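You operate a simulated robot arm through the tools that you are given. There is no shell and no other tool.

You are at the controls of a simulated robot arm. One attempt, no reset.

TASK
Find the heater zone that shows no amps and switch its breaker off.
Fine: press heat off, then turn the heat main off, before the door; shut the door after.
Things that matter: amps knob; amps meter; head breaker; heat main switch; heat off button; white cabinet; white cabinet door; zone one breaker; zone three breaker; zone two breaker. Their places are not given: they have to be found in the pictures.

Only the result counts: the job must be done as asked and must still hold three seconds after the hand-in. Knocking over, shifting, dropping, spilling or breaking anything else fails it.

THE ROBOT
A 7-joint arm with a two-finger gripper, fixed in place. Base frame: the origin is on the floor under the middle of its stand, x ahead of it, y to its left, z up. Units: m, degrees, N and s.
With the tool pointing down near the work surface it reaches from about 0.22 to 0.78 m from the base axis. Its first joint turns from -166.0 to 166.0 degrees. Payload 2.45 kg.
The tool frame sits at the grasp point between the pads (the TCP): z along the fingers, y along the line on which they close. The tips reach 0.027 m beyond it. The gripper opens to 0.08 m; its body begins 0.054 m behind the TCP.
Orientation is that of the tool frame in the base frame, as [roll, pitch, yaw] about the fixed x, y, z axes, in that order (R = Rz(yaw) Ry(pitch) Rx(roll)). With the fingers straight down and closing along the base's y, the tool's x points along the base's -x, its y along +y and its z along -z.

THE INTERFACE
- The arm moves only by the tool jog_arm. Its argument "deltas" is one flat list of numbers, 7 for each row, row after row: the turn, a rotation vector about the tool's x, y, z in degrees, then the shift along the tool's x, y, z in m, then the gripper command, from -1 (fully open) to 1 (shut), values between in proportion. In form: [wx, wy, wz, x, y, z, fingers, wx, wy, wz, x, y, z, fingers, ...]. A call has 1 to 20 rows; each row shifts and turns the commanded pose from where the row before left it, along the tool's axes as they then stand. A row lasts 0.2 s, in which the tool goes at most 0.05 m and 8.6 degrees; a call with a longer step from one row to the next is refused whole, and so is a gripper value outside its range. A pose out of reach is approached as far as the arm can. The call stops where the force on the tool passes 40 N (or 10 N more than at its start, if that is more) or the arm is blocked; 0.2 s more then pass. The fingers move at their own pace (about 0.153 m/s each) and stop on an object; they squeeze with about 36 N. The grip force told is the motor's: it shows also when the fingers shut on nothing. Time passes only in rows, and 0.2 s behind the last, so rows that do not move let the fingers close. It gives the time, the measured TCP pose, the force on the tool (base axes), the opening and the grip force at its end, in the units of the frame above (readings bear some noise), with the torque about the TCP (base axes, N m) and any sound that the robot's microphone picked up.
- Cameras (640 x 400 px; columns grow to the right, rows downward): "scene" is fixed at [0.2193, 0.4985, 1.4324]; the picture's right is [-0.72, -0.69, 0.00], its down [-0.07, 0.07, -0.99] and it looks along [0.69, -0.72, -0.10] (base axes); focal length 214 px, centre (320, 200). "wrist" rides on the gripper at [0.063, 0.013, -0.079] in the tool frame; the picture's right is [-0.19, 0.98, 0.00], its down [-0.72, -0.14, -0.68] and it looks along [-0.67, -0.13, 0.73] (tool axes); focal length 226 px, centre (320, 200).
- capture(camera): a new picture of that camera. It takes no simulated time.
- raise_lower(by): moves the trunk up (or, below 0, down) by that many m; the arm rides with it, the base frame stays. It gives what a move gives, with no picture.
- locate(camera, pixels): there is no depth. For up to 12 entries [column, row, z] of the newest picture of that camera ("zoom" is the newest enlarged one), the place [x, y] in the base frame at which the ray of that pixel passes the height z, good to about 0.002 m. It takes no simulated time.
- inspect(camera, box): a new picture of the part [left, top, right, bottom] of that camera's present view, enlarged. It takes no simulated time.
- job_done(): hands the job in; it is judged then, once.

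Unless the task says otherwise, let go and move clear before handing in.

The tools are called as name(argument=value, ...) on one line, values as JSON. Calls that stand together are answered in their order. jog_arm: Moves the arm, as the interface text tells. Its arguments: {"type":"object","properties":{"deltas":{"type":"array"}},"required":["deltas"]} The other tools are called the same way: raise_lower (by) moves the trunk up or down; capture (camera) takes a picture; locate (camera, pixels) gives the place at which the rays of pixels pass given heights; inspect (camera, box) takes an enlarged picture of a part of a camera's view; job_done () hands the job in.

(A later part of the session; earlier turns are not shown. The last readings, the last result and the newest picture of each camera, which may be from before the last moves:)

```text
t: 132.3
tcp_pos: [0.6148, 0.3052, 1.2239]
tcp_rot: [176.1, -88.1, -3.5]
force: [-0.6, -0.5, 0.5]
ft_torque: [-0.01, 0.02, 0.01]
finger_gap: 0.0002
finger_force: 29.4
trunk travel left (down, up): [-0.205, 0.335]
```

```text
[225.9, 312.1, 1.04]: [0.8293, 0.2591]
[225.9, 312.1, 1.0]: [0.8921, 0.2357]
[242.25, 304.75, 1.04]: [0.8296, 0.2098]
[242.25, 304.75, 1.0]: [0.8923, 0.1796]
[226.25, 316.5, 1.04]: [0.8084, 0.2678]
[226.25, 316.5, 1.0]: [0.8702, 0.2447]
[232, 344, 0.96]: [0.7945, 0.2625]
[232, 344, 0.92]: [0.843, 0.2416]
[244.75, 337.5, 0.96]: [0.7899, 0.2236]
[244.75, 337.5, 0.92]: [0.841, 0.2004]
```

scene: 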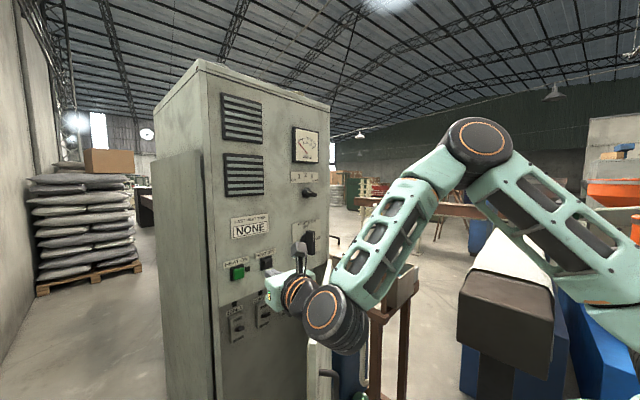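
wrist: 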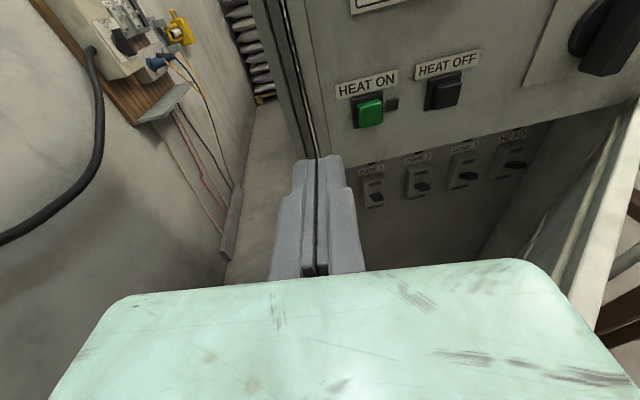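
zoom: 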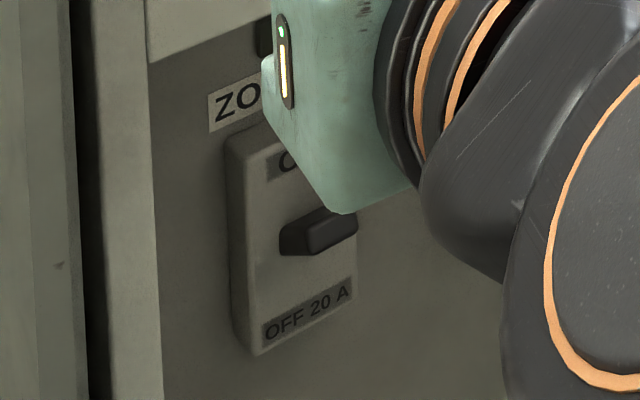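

Zone 1's lever front is at about (0.867, 0.197, 0.932), recessed behind the panel plane; reaching it level needs the door wider open so the arm clears it. I'll turn the heading ~−23°, then go down beside the door's free edge to push the door open from inside.

jog_arm(deltas=[-4.6, 0, 0, 0, 0, 0, 1, -4.6, 0, 0, 0, 0, 0, 1, -4.6, 0, 0, 0, 0, 0, 1, -4.6, 0, 0, 0, 0, 0, 1, -4.6, 0, 0, 0, 0, 0, 1, 0, 0, 0, 0, 0, 0, 1])

capture(camera="wrist")

capture(camera="scene")

```text
t: 133.7
tcp_pos: [0.6153, 0.3046, 1.2214]
tcp_rot: [153.7, -88.2, -3.9]
force: [0.5, 0.0, 0.6]
ft_torque: [0.02, 0.02, -0.01]
finger_gap: 0.0
finger_force: 29.8
trunk travel left (down, up): [-0.205, 0.335]
```

```text
taken
```

wrist: 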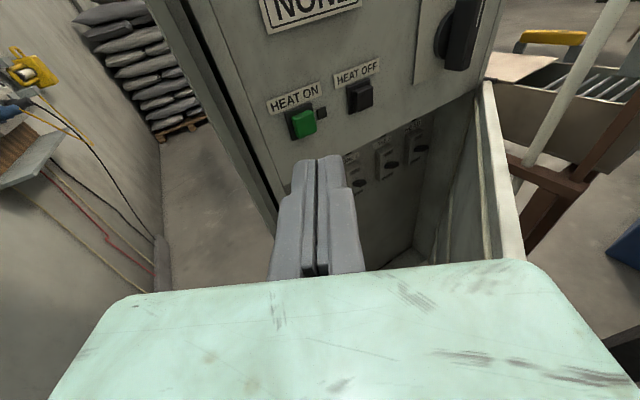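

```text
taken
```

scene: 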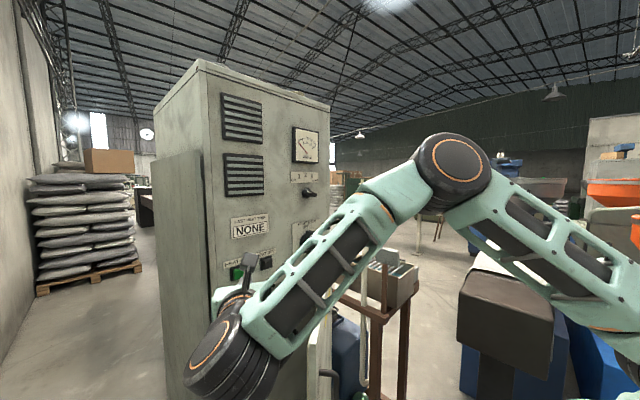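

The hand is left of the door's free edge with heading −30°. Lowering the trunk 0.2 m brings the fingers down beside the door, inside of it.

raise_lower(by=-0.2)

capture(camera="wrist")

capture(camera="scene")

```text
t: 135.8
tcp_pos: [0.6151, 0.3053, 1.0209]
tcp_rot: [154.1, -88.1, -4.4]
force: [-0.3, 0.1, 0.9]
ft_torque: [0.02, 0.03, 0.01]
finger_gap: 0.0001
finger_force: 29.4
trunk travel left (down, up): [-0.005, 0.535]
```

```text
taken
```

wrist: 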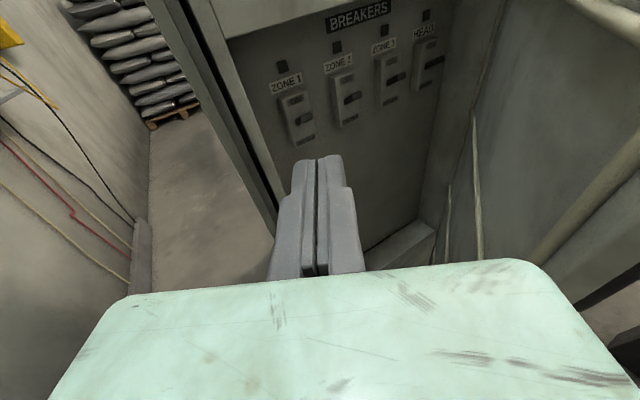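

```text
taken
```

scene: 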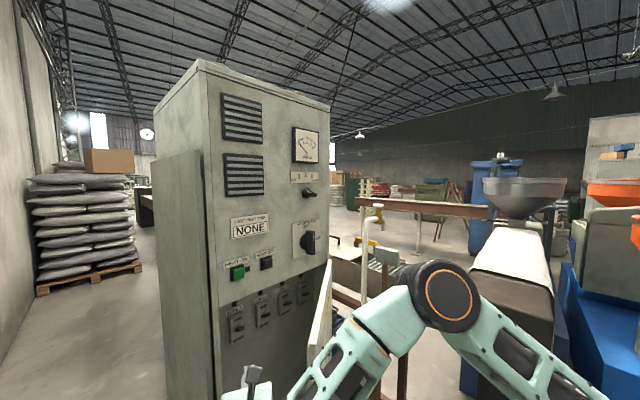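

The fingers are inside now: ZONE 1 is in view at (297,115) and the door's inner face is to the right. I'll sweep right (−y) to push the door open with the side of the hand, first half.

jog_arm(deltas=[0, 0, 0, -0.0015, 0.0201, 0.0057, 1, 0, 0, 0, -0.0015, 0.0201, 0.0057, 1, 0, 0, 0, -0.0015, 0.0201, 0.0057, 1, 0, 0, 0, -0.0015, 0.0201, 0.0057, 1, 0, 0, 0, -0.0015, 0.0201, 0.0057, 1, 0, 0, 0, -0.0015, 0.0201, 0.0057, 1, 0, 0, 0, -0.0015, 0.0201, 0.0057, 1, 0, 0, 0, -0.0015, 0.0201, 0.0057, 1, 0, 0, 0, 0, 0, 0, 1])

capture(camera="wrist")

capture(camera="scene")

```text
t: 137.3
tcp_pos: [0.5801, 0.1946, 1.0146]
tcp_rot: [155.6, -88.3, -4.5]
force: [-11.1, 15.4, 4.9]
ft_torque: [-0.39, 0.01, -1.04]
finger_gap: 0.0
finger_force: 29.8
trunk travel left (down, up): [-0.005, 0.535]
stopped in row 7: the force on the tool passed its limit at 54 N (the readings are from after the stop); the commanded pose is now the measured one
```

```text
taken
```

wrist: 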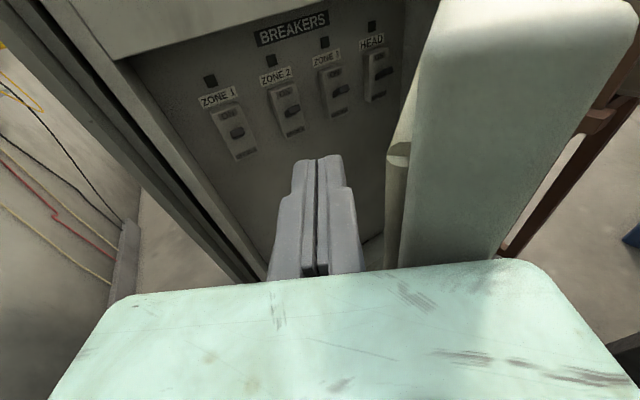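

```text
taken
```

scene: 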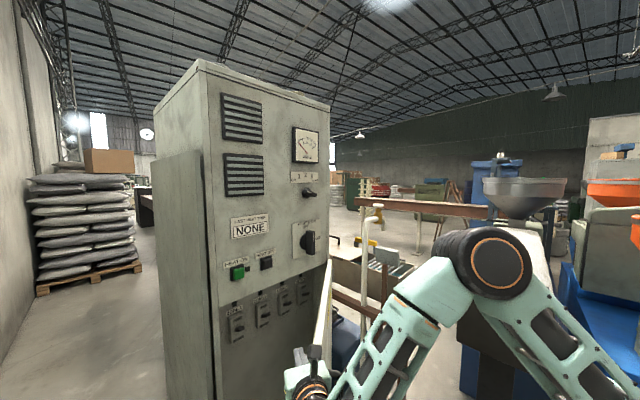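

The hand's shoulder caught the door's free edge (contact 54 N, now 19 N), pushing along the door rather than opening it. I'll back off to the left, raise the trunk, and pitch the fingers down 45° so only the fingers reach behind the door from above.

jog_arm(deltas=[0, 0, 0, 0, -0.02, -0.012, 1, 0, 0, 0, 0, -0.02, -0.012, 1, 0, 0, 0, 0, -0.02, -0.012, 1, 0, 0, 0, 0, 0, 0, 1])

raise_lower(by=0.22)

jog_arm(deltas=[0, -3, 0, 0, 0, 0, 1, 0, -3, 0, 0, 0, 0, 1, 0, -3, 0, 0, 0, 0, 1, 0, -3, 0, 0, 0, 0, 1, 0, -3, 0, 0, 0, 0, 1, 0, -3, 0, 0, 0, 0, 1, 0, -3, 0, 0, 0, 0, 1, 0, 0, 0, 0, 0, 0, 1])

capture(camera="scene")

capture(camera="wrist")

```text
t: 138.3
tcp_pos: [0.5791, 0.2602, 1.0144]
tcp_rot: [156.6, -88.1, -5.9]
force: [0.8, 0.1, 0.5]
ft_torque: [0.01, 0.01, 0.0]
finger_gap: 0.0
finger_force: 29.6
trunk travel left (down, up): [-0.005, 0.535]
```

```text
t: 140.6
tcp_pos: [0.58, 0.2598, 1.2353]
tcp_rot: [157.2, -88.1, -6.7]
force: [0.1, -0.6, -0.5]
ft_torque: [0.05, -0.02, 0.02]
finger_gap: 0.0
finger_force: 30.0
trunk travel left (down, up): [-0.225, 0.315]
```

```text
t: 142.4
tcp_pos: [0.58, 0.2602, 1.2356]
tcp_rot: [178.1, -67.2, -27.7]
force: [-0.6, 0.0, 0.2]
ft_torque: [0.02, -0.05, 0.01]
finger_gap: 0.0003
finger_force: 30.1
trunk travel left (down, up): [-0.225, 0.315]
```

```text
taken
```

scene: 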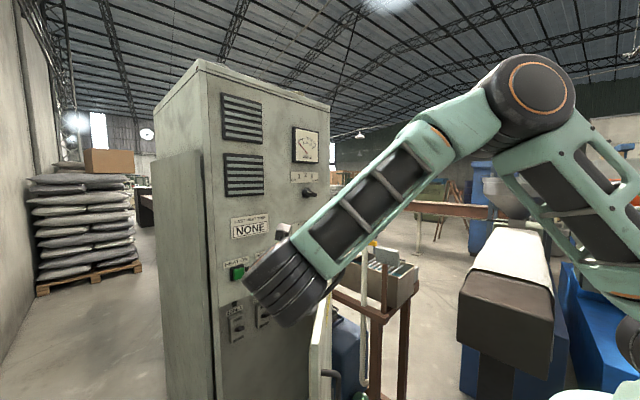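

```text
taken
```

wrist: 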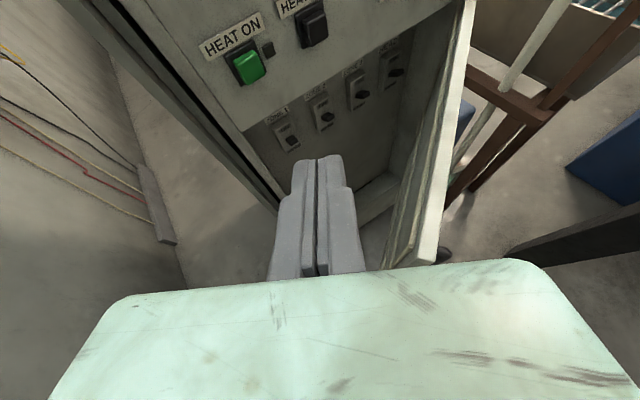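

Tracking is good; the wrist view now shows the open door's top edge from (465,30) to (420,260). Pitching down another 21°.

jog_arm(deltas=[0, -3, 0, 0, 0, 0, 1, 0, -3, 0, 0, 0, 0, 1, 0, -3, 0, 0, 0, 0, 1, 0, -3, 0, 0, 0, 0, 1, 0, -3, 0, 0, 0, 0, 1, 0, -3, 0, 0, 0, 0, 1, 0, -3, 0, 0, 0, 0, 1, 0, 0, 0, 0, 0, 0, 1])

capture(camera="wrist")

capture(camera="scene")

```text
t: 144.2
tcp_pos: [0.5791, 0.2583, 1.2347]
tcp_rot: [179.1, -46.1, -28.6]
force: [-0.2, 0.2, 1.2]
ft_torque: [0.0, 0.0, 0.03]
finger_gap: 0.0001
finger_force: 29.7
trunk travel left (down, up): [-0.225, 0.315]
```

```text
taken
```

wrist: 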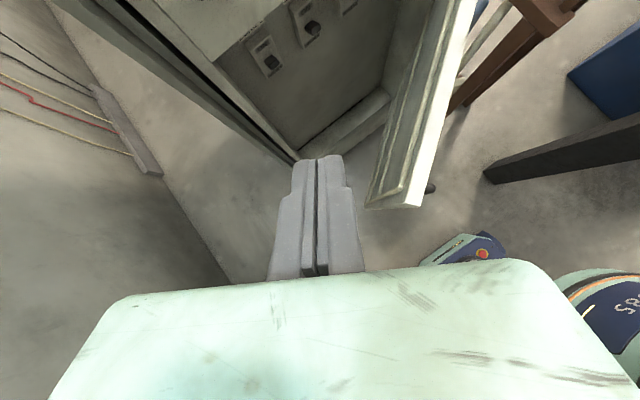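

```text
taken
```

scene: 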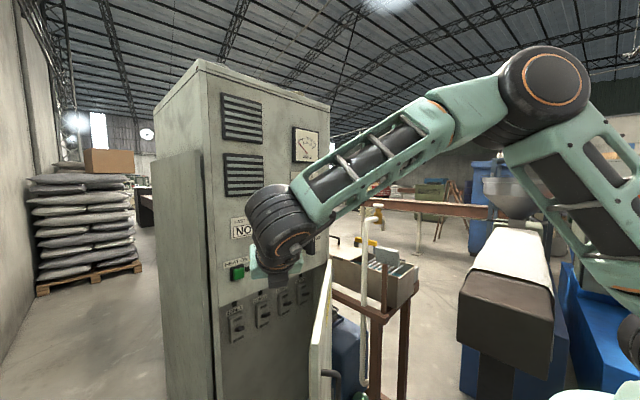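

The wrist view shows the door from above: its free end's top at about (368,207)–(420,205). I'll locate it at the door-top height.

locate(camera="wrist", pixels=[[368, 207, 1.085], [420, 205, 1.085], [408, 205, 1.085], [475, 0, 1.085], [432, 10, 1.085], [397, 120, 1.085], [450, 120, 1.085]])

inspect(camera="wrist", box=[300, 0, 520, 220])

```text
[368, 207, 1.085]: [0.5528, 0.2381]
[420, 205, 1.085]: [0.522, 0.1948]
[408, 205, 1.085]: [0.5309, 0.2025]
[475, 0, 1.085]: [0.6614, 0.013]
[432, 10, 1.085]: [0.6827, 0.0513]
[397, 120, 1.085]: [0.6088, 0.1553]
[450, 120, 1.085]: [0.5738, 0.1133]
```

```text
1.82 times, centred on (410, 110) of wrist
```

zoom: 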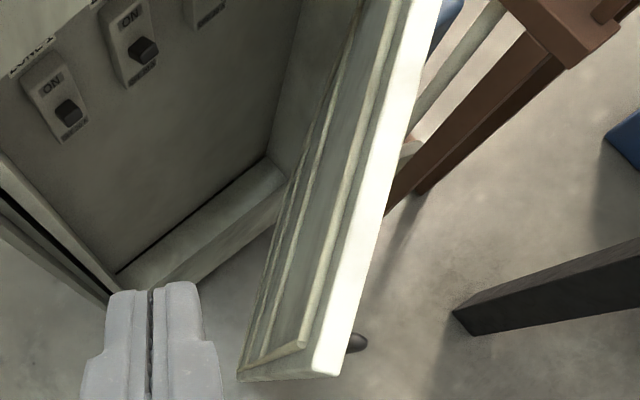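

The door edge is at about (0.52, 0.196), so the door stands ~37° open. I'll pitch down another 20° (for a deeper finger reach behind it).

jog_arm(deltas=[0, -2.5, 0, 0, 0, 0, 1, 0, -2.5, 0, 0, 0, 0, 1, 0, -2.5, 0, 0, 0, 0, 1, 0, -2.5, 0, 0, 0, 0, 1, 0, -2.5, 0, 0, 0, 0, 1, 0, -2.5, 0, 0, 0, 0, 1, 0, -2.5, 0, 0, 0, 0, 1, 0, -2.5, 0, 0, 0, 0, 1, 0, 0, 0, 0, 0, 0, 1])

capture(camera="scene")

capture(camera="wrist")

```text
t: 146.2
tcp_pos: [0.5799, 0.2605, 1.2341]
tcp_rot: [179.3, -26.2, -28.9]
force: [-0.2, -0.8, 0.4]
ft_torque: [0.01, 0.02, 0.05]
finger_gap: 0.0
finger_force: 29.9
trunk travel left (down, up): [-0.225, 0.315]
```

```text
taken
```

scene: 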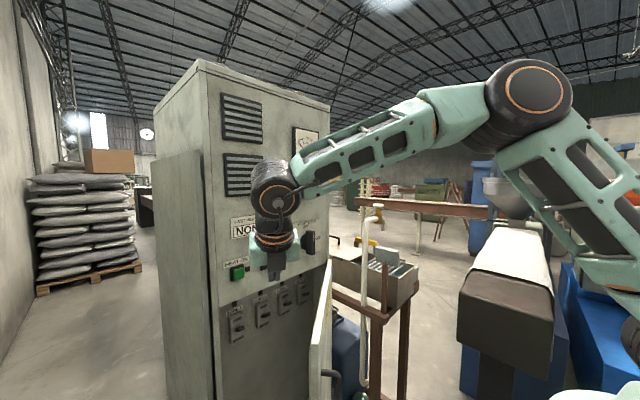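

```text
taken
```

wrist: 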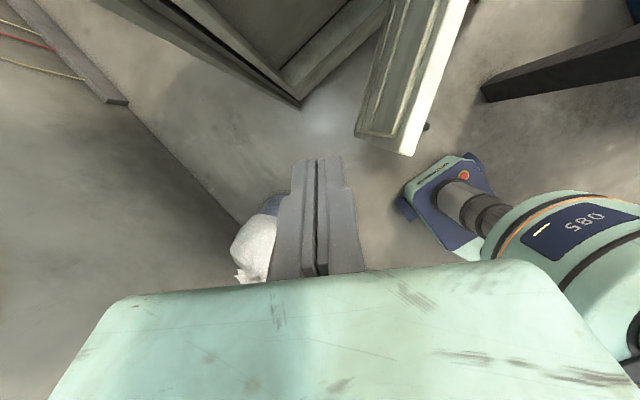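

The hand points steeply down (64°) above and left of the door. I'll move over the space behind the door, then lower the fingertips ~4 cm below the door's top.

jog_arm(deltas=[0, 0, 0, 0.024, 0.022, 0.0121, 1, 0, 0, 0, 0.024, 0.022, 0.0121, 1, 0, 0, 0, 0.024, 0.022, 0.0121, 1, 0, 0, 0, 0.024, 0.022, 0.0121, 1, 0, 0, 0, 0.024, 0.022, 0.0121, 1, 0, 0, 0, 0, 0, 0, 1])

capture(camera="wrist")

inspect(camera="scene", box=[220, 180, 400, 310])

```text
t: 147.6
tcp_pos: [0.6436, 0.0963, 1.2357]
tcp_rot: [179.3, -26.3, -29.1]
force: [0.1, -0.5, -0.1]
ft_torque: [0.02, -0.02, 0.01]
finger_gap: 0.0
finger_force: 29.5
trunk travel left (down, up): [-0.225, 0.315]
```

```text
taken
```

wrist: 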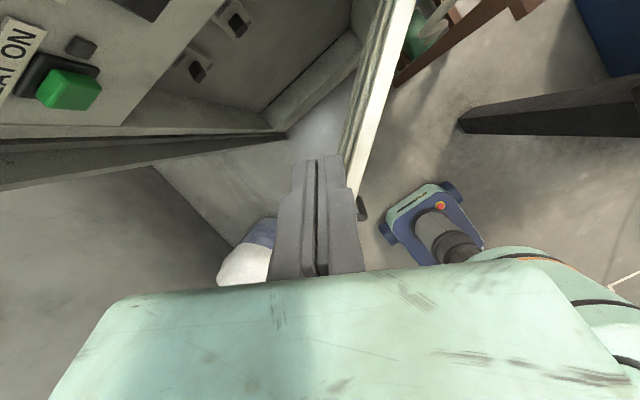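

```text
3.08 times, centred on (310, 245) of scene
```

zoom: 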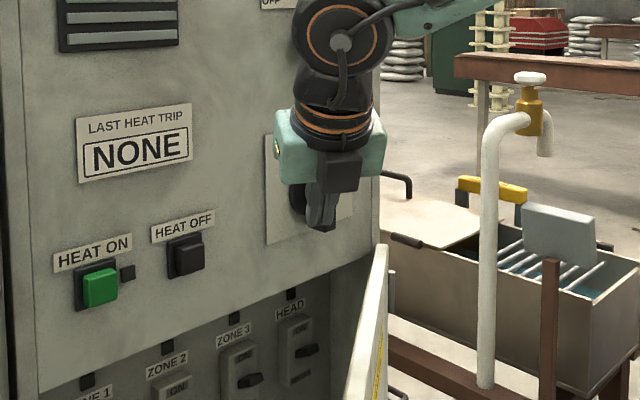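

The fingertips hang above the gap behind the door. I'll check the door line under them before going down.

locate(camera="wrist", pixels=[[400, 10, 1.07], [412, 10, 1.07], [372, 120, 1.07], [383, 110, 1.07], [358, 185, 1.07], [345, 150, 1.06], [355, 100, 1.06], [375, 20, 1.06]])

inspect(camera="wrist", box=[280, 20, 440, 220])

```text
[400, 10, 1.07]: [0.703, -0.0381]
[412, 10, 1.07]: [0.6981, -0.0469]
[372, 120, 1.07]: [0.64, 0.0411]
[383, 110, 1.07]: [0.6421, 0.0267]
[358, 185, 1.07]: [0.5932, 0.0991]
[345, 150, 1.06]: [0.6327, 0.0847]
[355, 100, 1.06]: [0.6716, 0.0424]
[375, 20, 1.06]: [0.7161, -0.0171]
```

```text
2.00 times, centred on (360, 120) of wrist
```

zoom: 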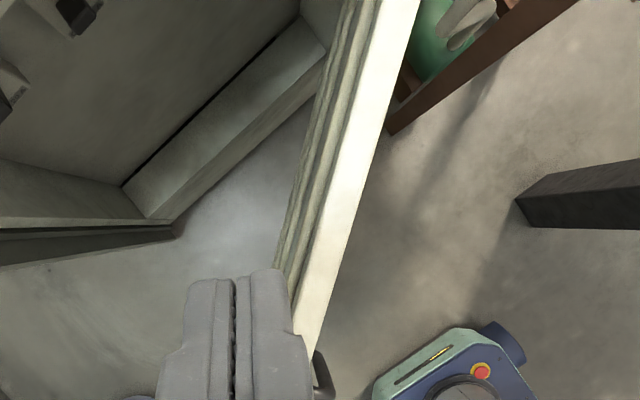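

The door line lies about 44 mm from where the tips will come down. Lowering the fingers behind the door.

jog_arm(deltas=[0, 0, 0, -0.0122, -0.0018, 0.0263, 1, 0, 0, 0, -0.0122, -0.0018, 0.0263, 1, 0, 0, 0, -0.0122, -0.0018, 0.0263, 1, 0, 0, 0, -0.0122, -0.0018, 0.0263, 1, 0, 0, 0, -0.0122, -0.0018, 0.0263, 1, 0, 0, 0, -0.0122, -0.0018, 0.0263, 1, 0, 0, 0, 0, 0, 0, 1])

capture(camera="wrist")

inspect(camera="scene", box=[220, 180, 400, 330])

```text
t: 149.2
tcp_pos: [0.6501, 0.1008, 1.0615]
tcp_rot: [179.2, -26.4, -29.0]
force: [0.3, -0.1, -0.3]
ft_torque: [0.0, 0.01, -0.02]
finger_gap: 0.0
finger_force: 29.4
trunk travel left (down, up): [-0.225, 0.315]
```

```text
taken
```

wrist: 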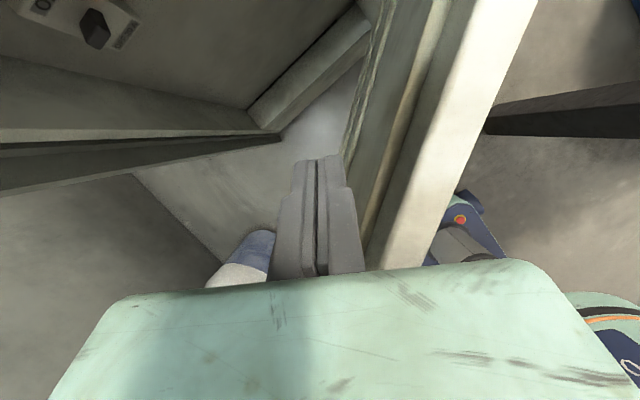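

```text
2.67 times, centred on (310, 255) of scene
```

zoom: 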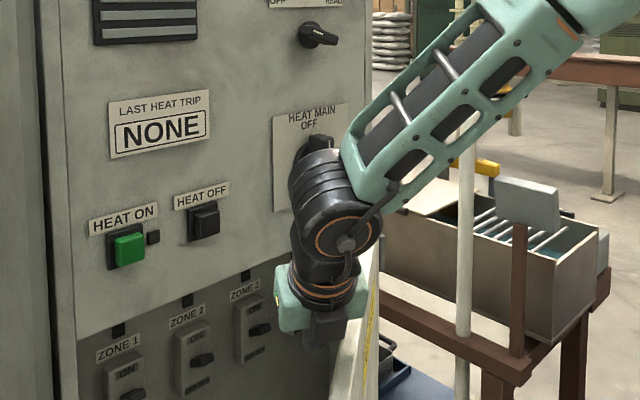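

The fingers are behind the door without contact. Now I'll push it open along its arc about the hinge, slowly, first part.

jog_arm(deltas=[0, 0, 0, -0.0064, 0.0123, -0.003, 1, 0, 0, 0, -0.0064, 0.0123, -0.003, 1, 0, 0, 0, -0.0064, 0.0123, -0.003, 1, 0, 0, 0, -0.0047, 0.0125, -0.0021, 1, 0, 0, 0, -0.0047, 0.0125, -0.0021, 1, 0, 0, 0, -0.0047, 0.0125, -0.0021, 1, 0, 0, 0, -0.0033, 0.0131, -0.0014, 1, 0, 0, 0, -0.0033, 0.0131, -0.0014, 1, 0, 0, 0, -0.0033, 0.0131, -0.0014, 1, 0, 0, 0, 0, 0, 0, 1])

capture(camera="wrist")

capture(camera="scene")

```text
t: 151.4
tcp_pos: [0.5528, 0.0264, 1.0611]
tcp_rot: [179.2, -26.4, -29.1]
force: [0.1, 0.2, 1.0]
ft_torque: [0.02, 0.03, -0.02]
finger_gap: 0.0
finger_force: 29.7
trunk travel left (down, up): [-0.225, 0.315]
```

```text
taken
```

wrist: 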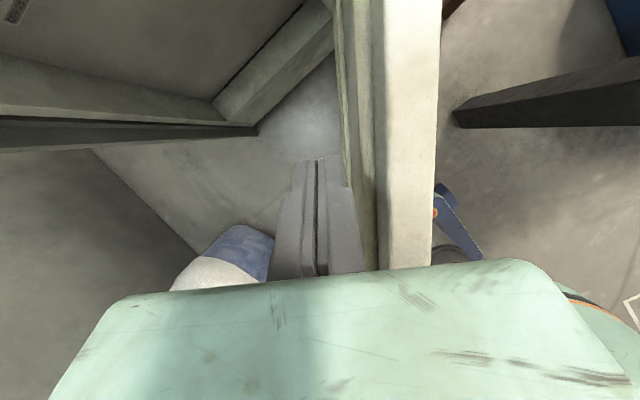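

```text
taken
```

scene: 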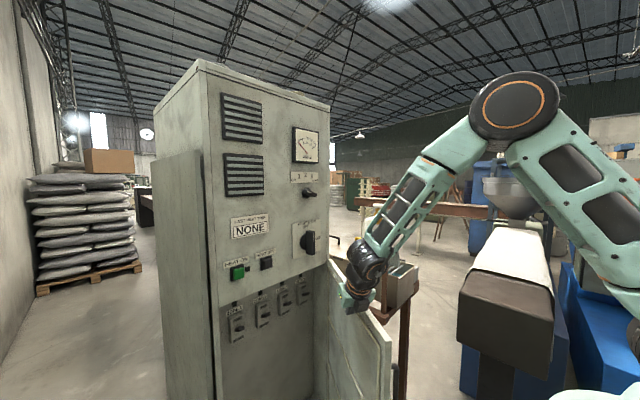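

The door is swinging open nicely (inner face now visible at (355,330)), with almost no force. Continuing.

jog_arm(deltas=[0, 0, 0, -0.0018, 0.0134, -0.0007, 1, 0, 0, 0, -0.0018, 0.0134, -0.0007, 1, 0, 0, 0, -0.0018, 0.0134, -0.0007, 1, 0, 0, 0, -0.0003, 0.0135, 0, 1, 0, 0, 0, -0.0003, 0.0135, 0, 1, 0, 0, 0, -0.0003, 0.0135, 0, 1, 0, 0, 0, 0.0012, 0.0135, 0.0007, 1, 0, 0, 0, 0.0012, 0.0135, 0.0007, 1, 0, 0, 0, 0.0012, 0.0135, 0.0007, 1, 0, 0, 0, 0.0026, 0.0132, 0.0014, 1, 0, 0, 0, 0.0026, 0.0132, 0.0014, 1, 0, 0, 0, 0.0026, 0.0132, 0.0014, 1, 0, 0, 0, 0, 0, 0, 1])

capture(camera="wrist")

capture(camera="scene")

```text
t: 154.2
tcp_pos: [0.4807, -0.1143, 1.0612]
tcp_rot: [179.2, -26.3, -29.0]
force: [-0.1, -0.1, -0.6]
ft_torque: [-0.03, -0.01, 0.03]
finger_gap: 0.0
finger_force: 29.5
trunk travel left (down, up): [-0.225, 0.315]
```

```text
taken
```

wrist: 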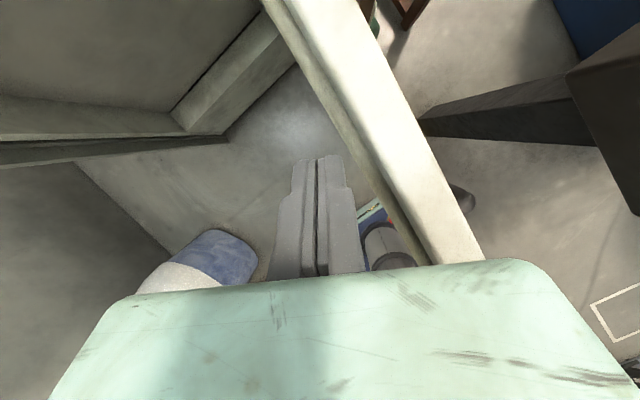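

```text
taken
```

scene: 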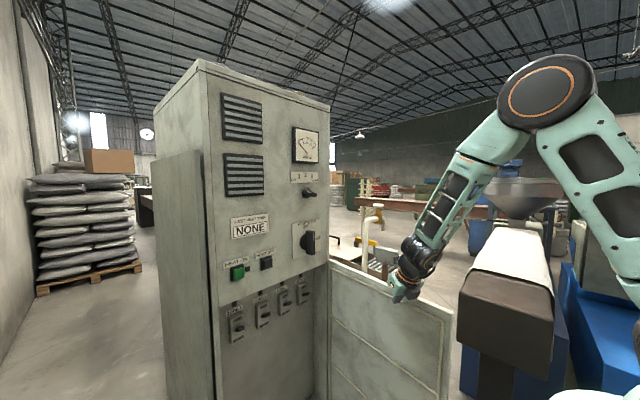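

The door is open about 85° now. I'll lift the fingers out, move left to (0.58, 0.26, 1.2), clear of everything.

jog_arm(deltas=[0, 0, 0, 0.0133, 0.0003, -0.0269, 1, 0, 0, 0, 0.0133, 0.0003, -0.0269, 1, 0, 0, 0, 0.0133, 0.0003, -0.0269, 1, 0, 0, 0, 0.0133, 0.0003, -0.0269, 1, 0, 0, 0, -0.0075, -0.0375, -0.0064, 1, 0, 0, 0, -0.0075, -0.0375, -0.0064, 1, 0, 0, 0, -0.0075, -0.0375, -0.0064, 1, 0, 0, 0, -0.0075, -0.0375, -0.0064, 1, 0, 0, 0, -0.0075, -0.0375, -0.0064, 1, 0, 0, 0, -0.0075, -0.0375, -0.0064, 1, 0, 0, 0, -0.0075, -0.0375, -0.0064, 1, 0, 0, 0, -0.0075, -0.0375, -0.0064, 1, 0, 0, 0, -0.0075, -0.0375, -0.0064, 1, 0, 0, 0, -0.0075, -0.0375, -0.0064, 1, 0, 0, 0, 0, 0, 0, 1])

capture(camera="scene")

```text
t: 157.4
tcp_pos: [0.5819, 0.2609, 1.2007]
tcp_rot: [179.2, -26.3, -29.1]
force: [0.3, 0.2, -0.4]
ft_torque: [0.0, -0.02, -0.01]
finger_gap: 0.0001
finger_force: 29.9
trunk travel left (down, up): [-0.225, 0.315]
```

```text
taken
```

scene: 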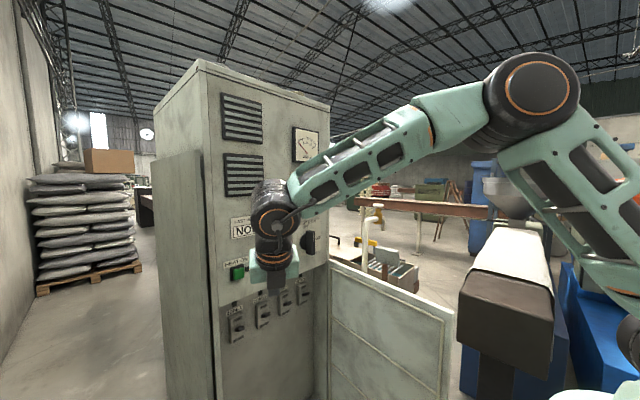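

The door stays open. Pitching the tool back up to level (64° in 20 rows).

jog_arm(deltas=[0, 3.2, 0, 0, 0, 0, 1, 0, 3.2, 0, 0, 0, 0, 1, 0, 3.2, 0, 0, 0, 0, 1, 0, 3.2, 0, 0, 0, 0, 1, 0, 3.2, 0, 0, 0, 0, 1, 0, 3.2, 0, 0, 0, 0, 1, 0, 3.2, 0, 0, 0, 0, 1, 0, 3.2, 0, 0, 0, 0, 1, 0, 3.2, 0, 0, 0, 0, 1, 0, 3.2, 0, 0, 0, 0, 1, 0, 3.2, 0, 0, 0, 0, 1, 0, 3.2, 0, 0, 0, 0, 1, 0, 3.2, 0, 0, 0, 0, 1, 0, 3.2, 0, 0, 0, 0, 1, 0, 3.2, 0, 0, 0, 0, 1, 0, 3.2, 0, 0, 0, 0, 1, 0, 3.2, 0, 0, 0, 0, 1, 0, 3.2, 0, 0, 0, 0, 1, 0, 3.2, 0, 0, 0, 0, 1, 0, 3.2, 0, 0, 0, 0, 1])

capture(camera="scene")

```text
t: 161.6
tcp_pos: [0.5808, 0.2584, 1.2]
tcp_rot: [66.4, -89.2, 84.2]
force: [0.0, 0.6, -0.5]
ft_torque: [0.01, -0.04, -0.01]
finger_gap: 0.0
finger_force: 29.2
trunk travel left (down, up): [-0.225, 0.315]
```

```text
taken
```

scene: 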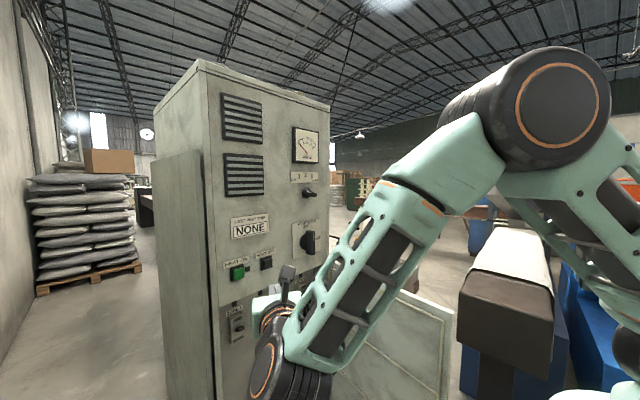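

Level again. I'll turn the heading back to about −9° and lower the trunk to bring the fingers to the breaker's height.

jog_arm(deltas=[4, 0, 0, 0, 0, 0, 1, 4, 0, 0, 0, 0, 0, 1, 4, 0, 0, 0, 0, 0, 1, 4, 0, 0, 0, 0, 0, 1, 4, 0, 0, 0, 0, 0, 1, 0, 0, 0, 0, 0, 0, 1])

raise_lower(by=-0.2)

capture(camera="wrist")

capture(camera="scene")

```text
t: 163.0
tcp_pos: [0.5818, 0.26, 1.201]
tcp_rot: [88.9, -89.4, 81.8]
force: [0.5, 1.2, 1.0]
ft_torque: [0.0, 0.0, 0.01]
finger_gap: 0.0
finger_force: 29.9
trunk travel left (down, up): [-0.225, 0.315]
```

```text
t: 165.2
tcp_pos: [0.5806, 0.2593, 1.0022]
tcp_rot: [87.3, -89.2, 83.2]
force: [0.5, 1.2, 0.3]
ft_torque: [0.03, 0.01, 0.01]
finger_gap: 0.0001
finger_force: 29.9
trunk travel left (down, up): [-0.025, 0.515]
```

```text
taken
```

wrist: 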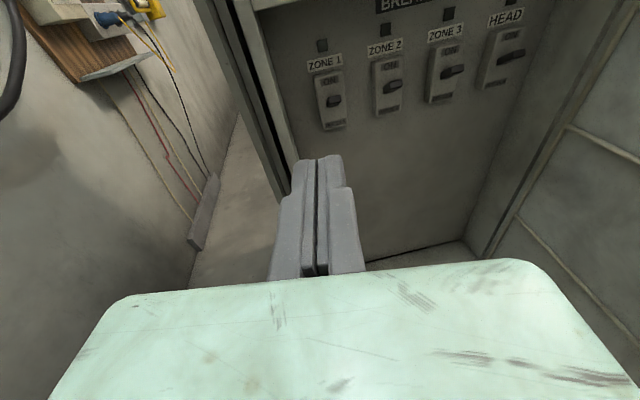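

```text
taken
```

scene: 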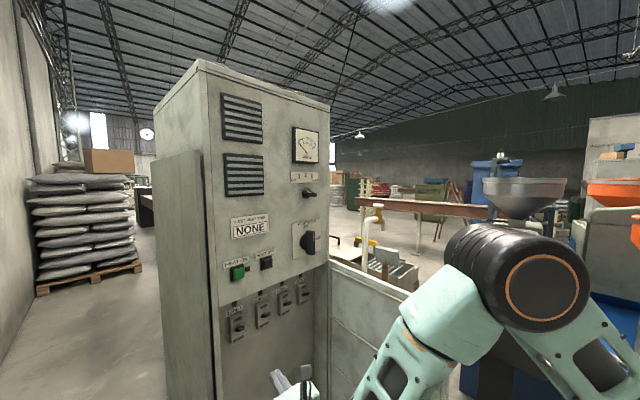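

The wrist camera sees ZONE 1's breaker at (331,98), straight ahead of the fingers. Zooming for the lever's position.

inspect(camera="wrist", box=[295, 45, 375, 140])

inspect(camera="scene", box=[220, 300, 260, 350])

```text
4.21 times, centred on (335, 92) of wrist
```

zoom: 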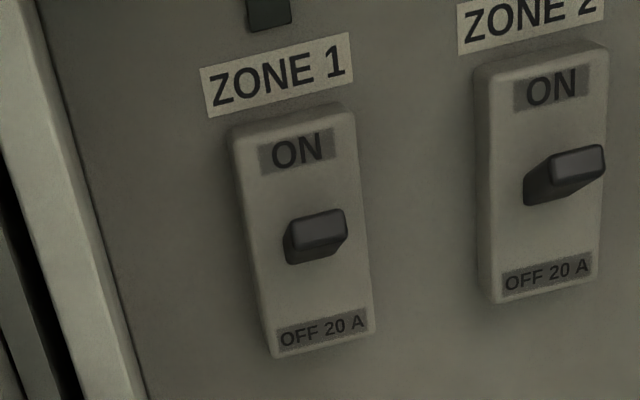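

```text
8.00 times, centred on (240, 325) of scene
```

zoom: 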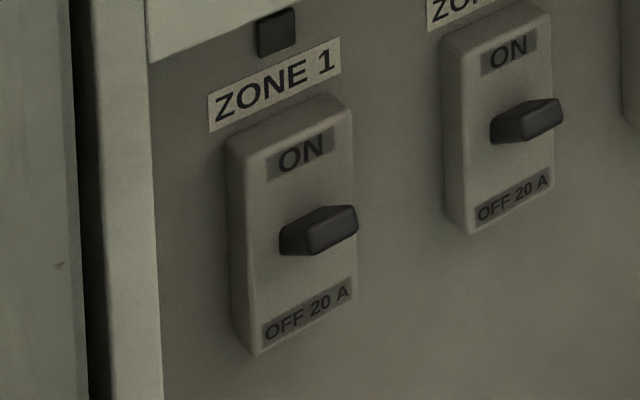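

locate(camera="wrist", pixels=[[334.5, 99.6, 0.95], [334.5, 99.6, 0.94], [334.5, 99.6, 0.93], [330, 80.5, 0.96], [330, 80.5, 0.95], [326, 128, 0.91], [326, 128, 0.9]])

locate(camera="scene", pixels=[[241.75, 328.9, 0.95], [241.75, 328.9, 0.94], [241.75, 328.9, 0.93], [237.5, 319.4, 0.96], [237.5, 319.4, 0.95], [232, 344, 0.91], [232, 344, 0.9]])

```text
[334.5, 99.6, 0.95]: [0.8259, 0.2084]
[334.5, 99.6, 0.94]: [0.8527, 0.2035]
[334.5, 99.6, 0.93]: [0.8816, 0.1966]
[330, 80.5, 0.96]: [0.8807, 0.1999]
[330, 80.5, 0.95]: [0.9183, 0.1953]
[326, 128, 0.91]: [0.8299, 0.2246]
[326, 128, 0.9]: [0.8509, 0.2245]
```

```text
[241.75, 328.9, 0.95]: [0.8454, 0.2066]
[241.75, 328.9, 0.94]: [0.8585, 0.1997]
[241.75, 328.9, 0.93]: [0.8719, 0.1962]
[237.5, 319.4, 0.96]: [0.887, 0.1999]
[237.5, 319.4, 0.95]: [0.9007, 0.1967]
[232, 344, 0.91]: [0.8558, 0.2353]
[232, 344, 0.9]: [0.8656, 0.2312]
```

The lever's front is at about (0.863, 0.200, 0.9365), the breaker face at x ≈ 0.891. I'll approach to (0.78, 0.216, 0.975) first.

jog_arm(deltas=[0, 0, 0, -0.0039, 0.0013, 0.0291, 1, 0, 0, 0, -0.0039, 0.0013, 0.0291, 1, 0, 0, 0, -0.0039, 0.0013, 0.0291, 1, 0, 0, 0, -0.0039, 0.0013, 0.0291, 1, 0, 0, 0, -0.0039, 0.0013, 0.0291, 1, 0, 0, 0, -0.0039, 0.0013, 0.0291, 1, 0, 0, 0, -0.0039, 0.0013, 0.0291, 1, 0, 0, 0, 0, 0, 0, 1])

capture(camera="wrist")

inspect(camera="scene", box=[210, 270, 310, 370])

```text
t: 167.0
tcp_pos: [0.7813, 0.2156, 0.9737]
tcp_rot: [89.0, -89.1, 81.5]
force: [0.2, 0.1, 0.2]
ft_torque: [-0.01, 0.02, 0.0]
finger_gap: 0.0004
finger_force: 29.7
trunk travel left (down, up): [-0.025, 0.515]
```

```text
taken
```

wrist: 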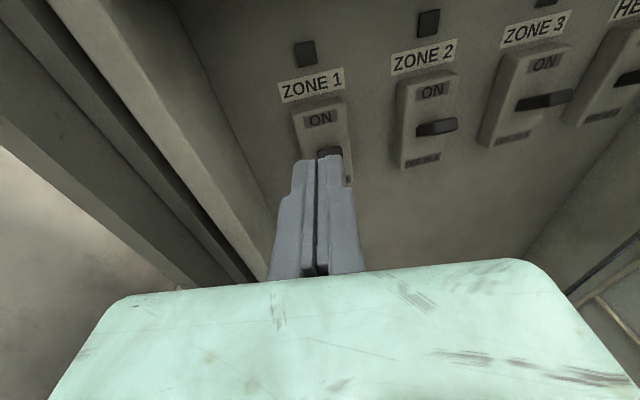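

```text
4.00 times, centred on (260, 320) of scene
```

zoom: 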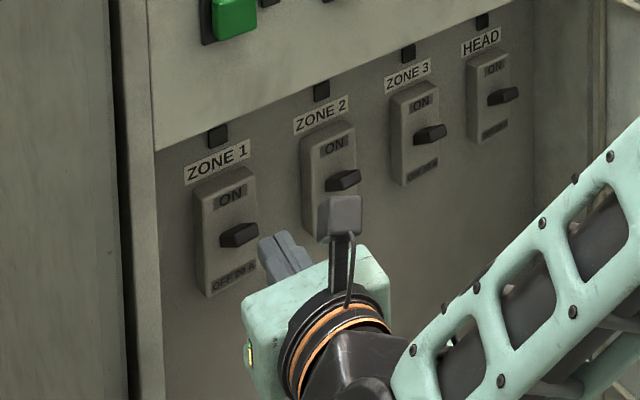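

The tips are just in front of and slightly above the lever. I'll go a few mm up and forward 70 mm so that the tips end above the lever, watching for contact.

jog_arm(deltas=[0, 0, 0, 0.005, 0, 0.005, 1, 0, 0, 0, 0, 0, 0.013, 1, 0, 0, 0, 0, 0, 0.013, 1, 0, 0, 0, 0, 0, 0.013, 1, 0, 0, 0, 0, 0, 0.013, 1, 0, 0, 0, 0, 0, 0.013, 1, 0, 0, 0, 0, 0, 0, 1])

capture(camera="wrist")

inspect(camera="scene", box=[210, 280, 290, 370])

```text
t: 168.6
tcp_pos: [0.8505, 0.2037, 0.9778]
tcp_rot: [89.7, -89.2, 81.0]
force: [-0.7, 0.2, -0.2]
ft_torque: [-0.01, -0.01, -0.03]
finger_gap: 0.0
finger_force: 29.7
trunk travel left (down, up): [-0.025, 0.515]
```

```text
taken
```

wrist: 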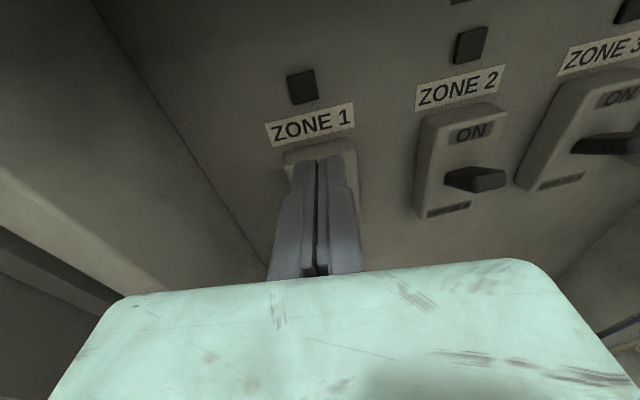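

```text
4.44 times, centred on (250, 325) of scene
```

zoom: 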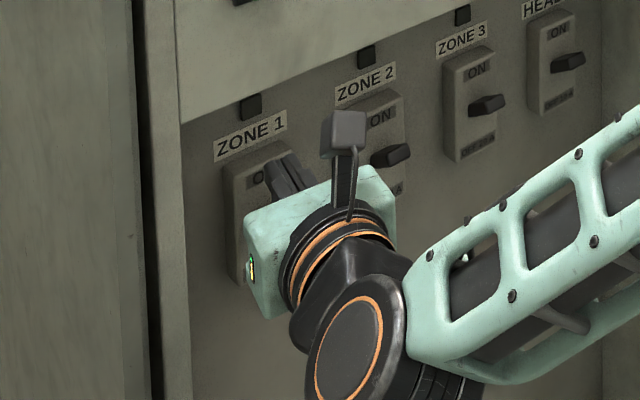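

The tips are above the lever, near the ON text, without contact. Now pressing down in 6 mm steps.

jog_arm(deltas=[0, 0, 0, -0.006, 0, 0, 1, 0, 0, 0, -0.006, 0, 0, 1, 0, 0, 0, -0.006, 0, 0, 1, 0, 0, 0, -0.006, 0, 0, 1, 0, 0, 0, -0.006, 0, 0, 1, 0, 0, 0, 0, 0, 0, 1])

inspect(camera="wrist", box=[240, 60, 420, 240])

inspect(camera="scene", box=[210, 280, 290, 370])

```text
t: 170.0
tcp_pos: [0.8502, 0.2046, 0.9479]
tcp_rot: [88.2, -89.1, 82.4]
force: [-0.2, 0.0, -0.6]
ft_torque: [0.02, 0.02, -0.03]
finger_gap: 0.0
finger_force: 29.6
trunk travel left (down, up): [-0.025, 0.515]
```

```text
2.22 times, centred on (330, 150) of wrist
```

zoom: 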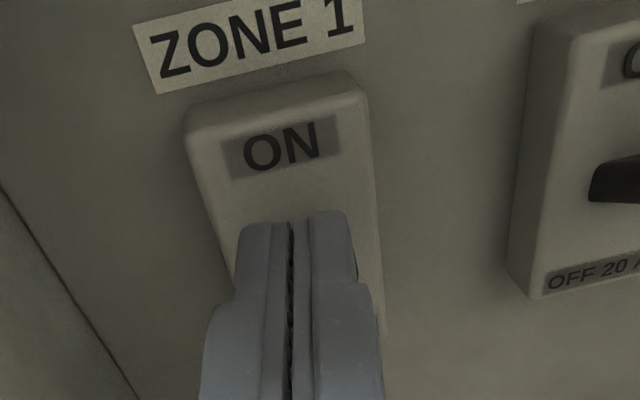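

```text
4.44 times, centred on (250, 325) of scene
```

zoom: 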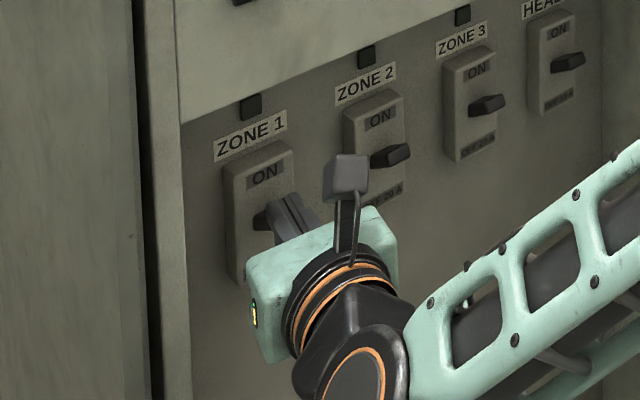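

No contact yet at z=0.948; the lever's root shows at (262,222) next to the fingertips. Continuing down.

jog_arm(deltas=[0, 0, 0, -0.005, 0, 0, 1, 0, 0, 0, -0.005, 0, 0, 1, 0, 0, 0, -0.005, 0, 0, 1, 0, 0, 0, 0, 0, 0, 1])

inspect(camera="scene", box=[210, 280, 290, 370])

```text
t: 171.0
tcp_pos: [0.8474, 0.2034, 0.9353]
tcp_rot: [79.0, -89.3, 91.6]
force: [-27.1, -1.1, 7.7]
ft_torque: [0.03, 0.07, 0.17]
finger_gap: 0.0
finger_force: 29.7
trunk travel left (down, up): [-0.025, 0.515]
```

```text
4.44 times, centred on (250, 325) of scene
```

zoom: 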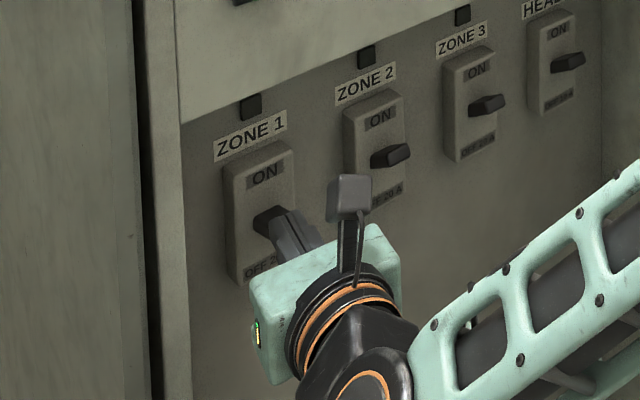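

A contact force of 27 N appeared mostly in −x (tips pushed back 3 mm). I'll look closely before going on.

inspect(camera="scene", box=[230, 300, 270, 340])

inspect(camera="wrist", box=[270, 80, 390, 220])

```text
10.00 times, centred on (250, 320) of scene
```

zoom: 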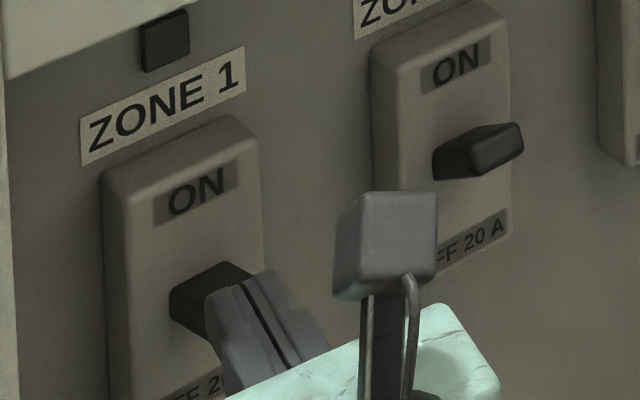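

```text
2.86 times, centred on (330, 150) of wrist
```

zoom: 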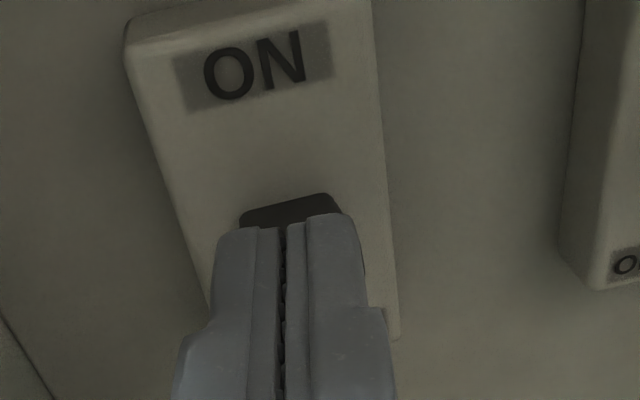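

The wrist view shows the lever's dark top just beyond the fingertips: the tips are pressing on the lever's front face, not on top of it. I'll back off, rise, and go deeper until the tips lightly touch the breaker's face.

jog_arm(deltas=[0, 0, 0, 0, 0, -0.012, 1, 0, 0, 0, 0.01, 0, 0, 1, 0, 0, 0, 0.01, 0, 0, 1, 0, 0, 0, 0.01, 0, 0, 1, 0, 0, 0, 0.01, 0, 0, 1, 0, 0, 0, 0, 0, 0.01, 1, 0, 0, 0, 0, 0, 0.006, 1, 0, 0, 0, 0, 0, 0.004, 1, 0, 0, 0, 0, 0, 0, 1])

inspect(camera="wrist", box=[240, 60, 420, 240])

inspect(camera="scene", box=[230, 300, 270, 340])

```text
t: 173.0
tcp_pos: [0.8576, 0.2048, 0.9732]
tcp_rot: [88.7, -89.2, 81.9]
force: [-0.1, 0.2, 0.6]
ft_torque: [0.0, -0.01, 0.01]
finger_gap: 0.0
finger_force: 29.4
trunk travel left (down, up): [-0.025, 0.515]
```

```text
2.22 times, centred on (330, 150) of wrist
```

zoom: 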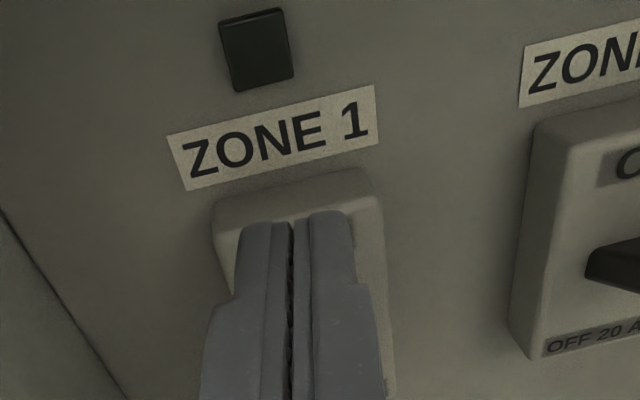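

```text
10.00 times, centred on (250, 320) of scene
```

zoom: 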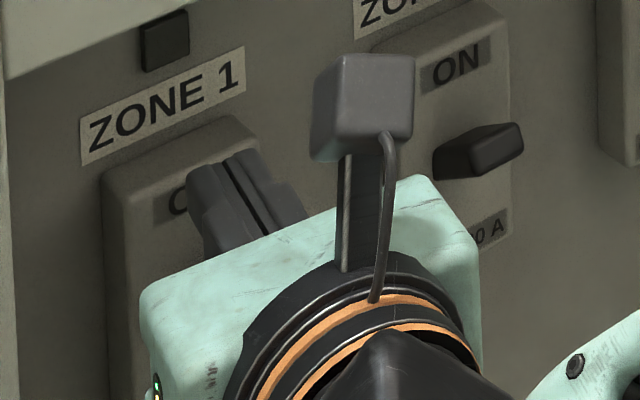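

No contact at tip x ≈ 0.884. Advancing gently to find the breaker's face.

jog_arm(deltas=[0, 0, 0, 0, 0, 0.002, 1, 0, 0, 0, 0, 0, 0.002, 1, 0, 0, 0, 0, 0, 0.002, 1, 0, 0, 0, 0, 0, 0, 1])

```text
t: 174.0
tcp_pos: [0.8629, 0.2036, 0.9724]
tcp_rot: [87.8, -89.2, 82.9]
force: [-0.2, -0.8, 1.0]
ft_torque: [0.0, -0.02, 0.02]
finger_gap: 0.0
finger_force: 29.7
trunk travel left (down, up): [-0.025, 0.515]
```

jog_arm(deltas=[0, 0, 0, 0, 0, 0.002, 1, 0, 0, 0, 0, 0, 0.002, 1, 0, 0, 0, 0, 0, 0.002, 1, 0, 0, 0, 0, 0, 0, 1])

inspect(camera="wrist", box=[240, 60, 420, 240])

```text
t: 175.0
tcp_pos: [0.8696, 0.202, 0.9728]
tcp_rot: [88.8, -89.2, 81.9]
force: [0.3, -0.2, -0.3]
ft_torque: [0.02, 0.0, 0.0]
finger_gap: 0.0
finger_force: 29.9
trunk travel left (down, up): [-0.025, 0.515]
```

```text
2.22 times, centred on (330, 150) of wrist
```

zoom: 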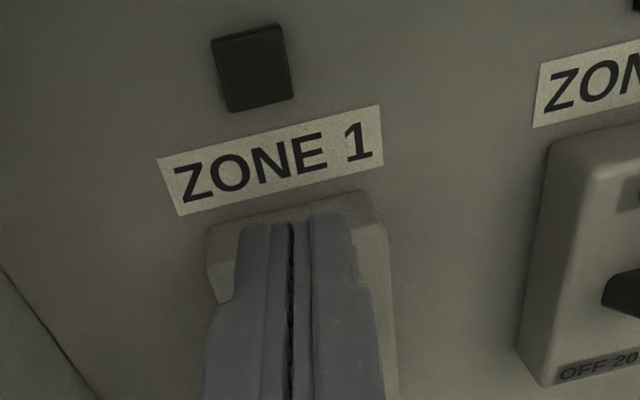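

Still no contact at tip x ≈ 0.896. A few more mm.

jog_arm(deltas=[0, 0, 0, 0, 0, 0.002, 1, 0, 0, 0, 0, 0, 0.002, 1, 0, 0, 0, 0, 0, 0.002, 1, 0, 0, 0, 0, 0, 0, 1])

inspect(camera="scene", box=[230, 300, 270, 340])

```text
t: 176.0
tcp_pos: [0.876, 0.2013, 0.9738]
tcp_rot: [88.9, -89.1, 81.6]
force: [-0.4, 0.1, -1.2]
ft_torque: [0.03, 0.01, 0.03]
finger_gap: 0.0
finger_force: 29.5
trunk travel left (down, up): [-0.025, 0.515]
```

```text
10.00 times, centred on (250, 320) of scene
```

zoom: 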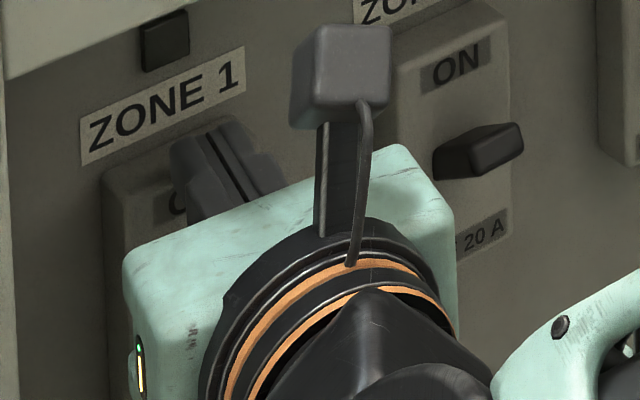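

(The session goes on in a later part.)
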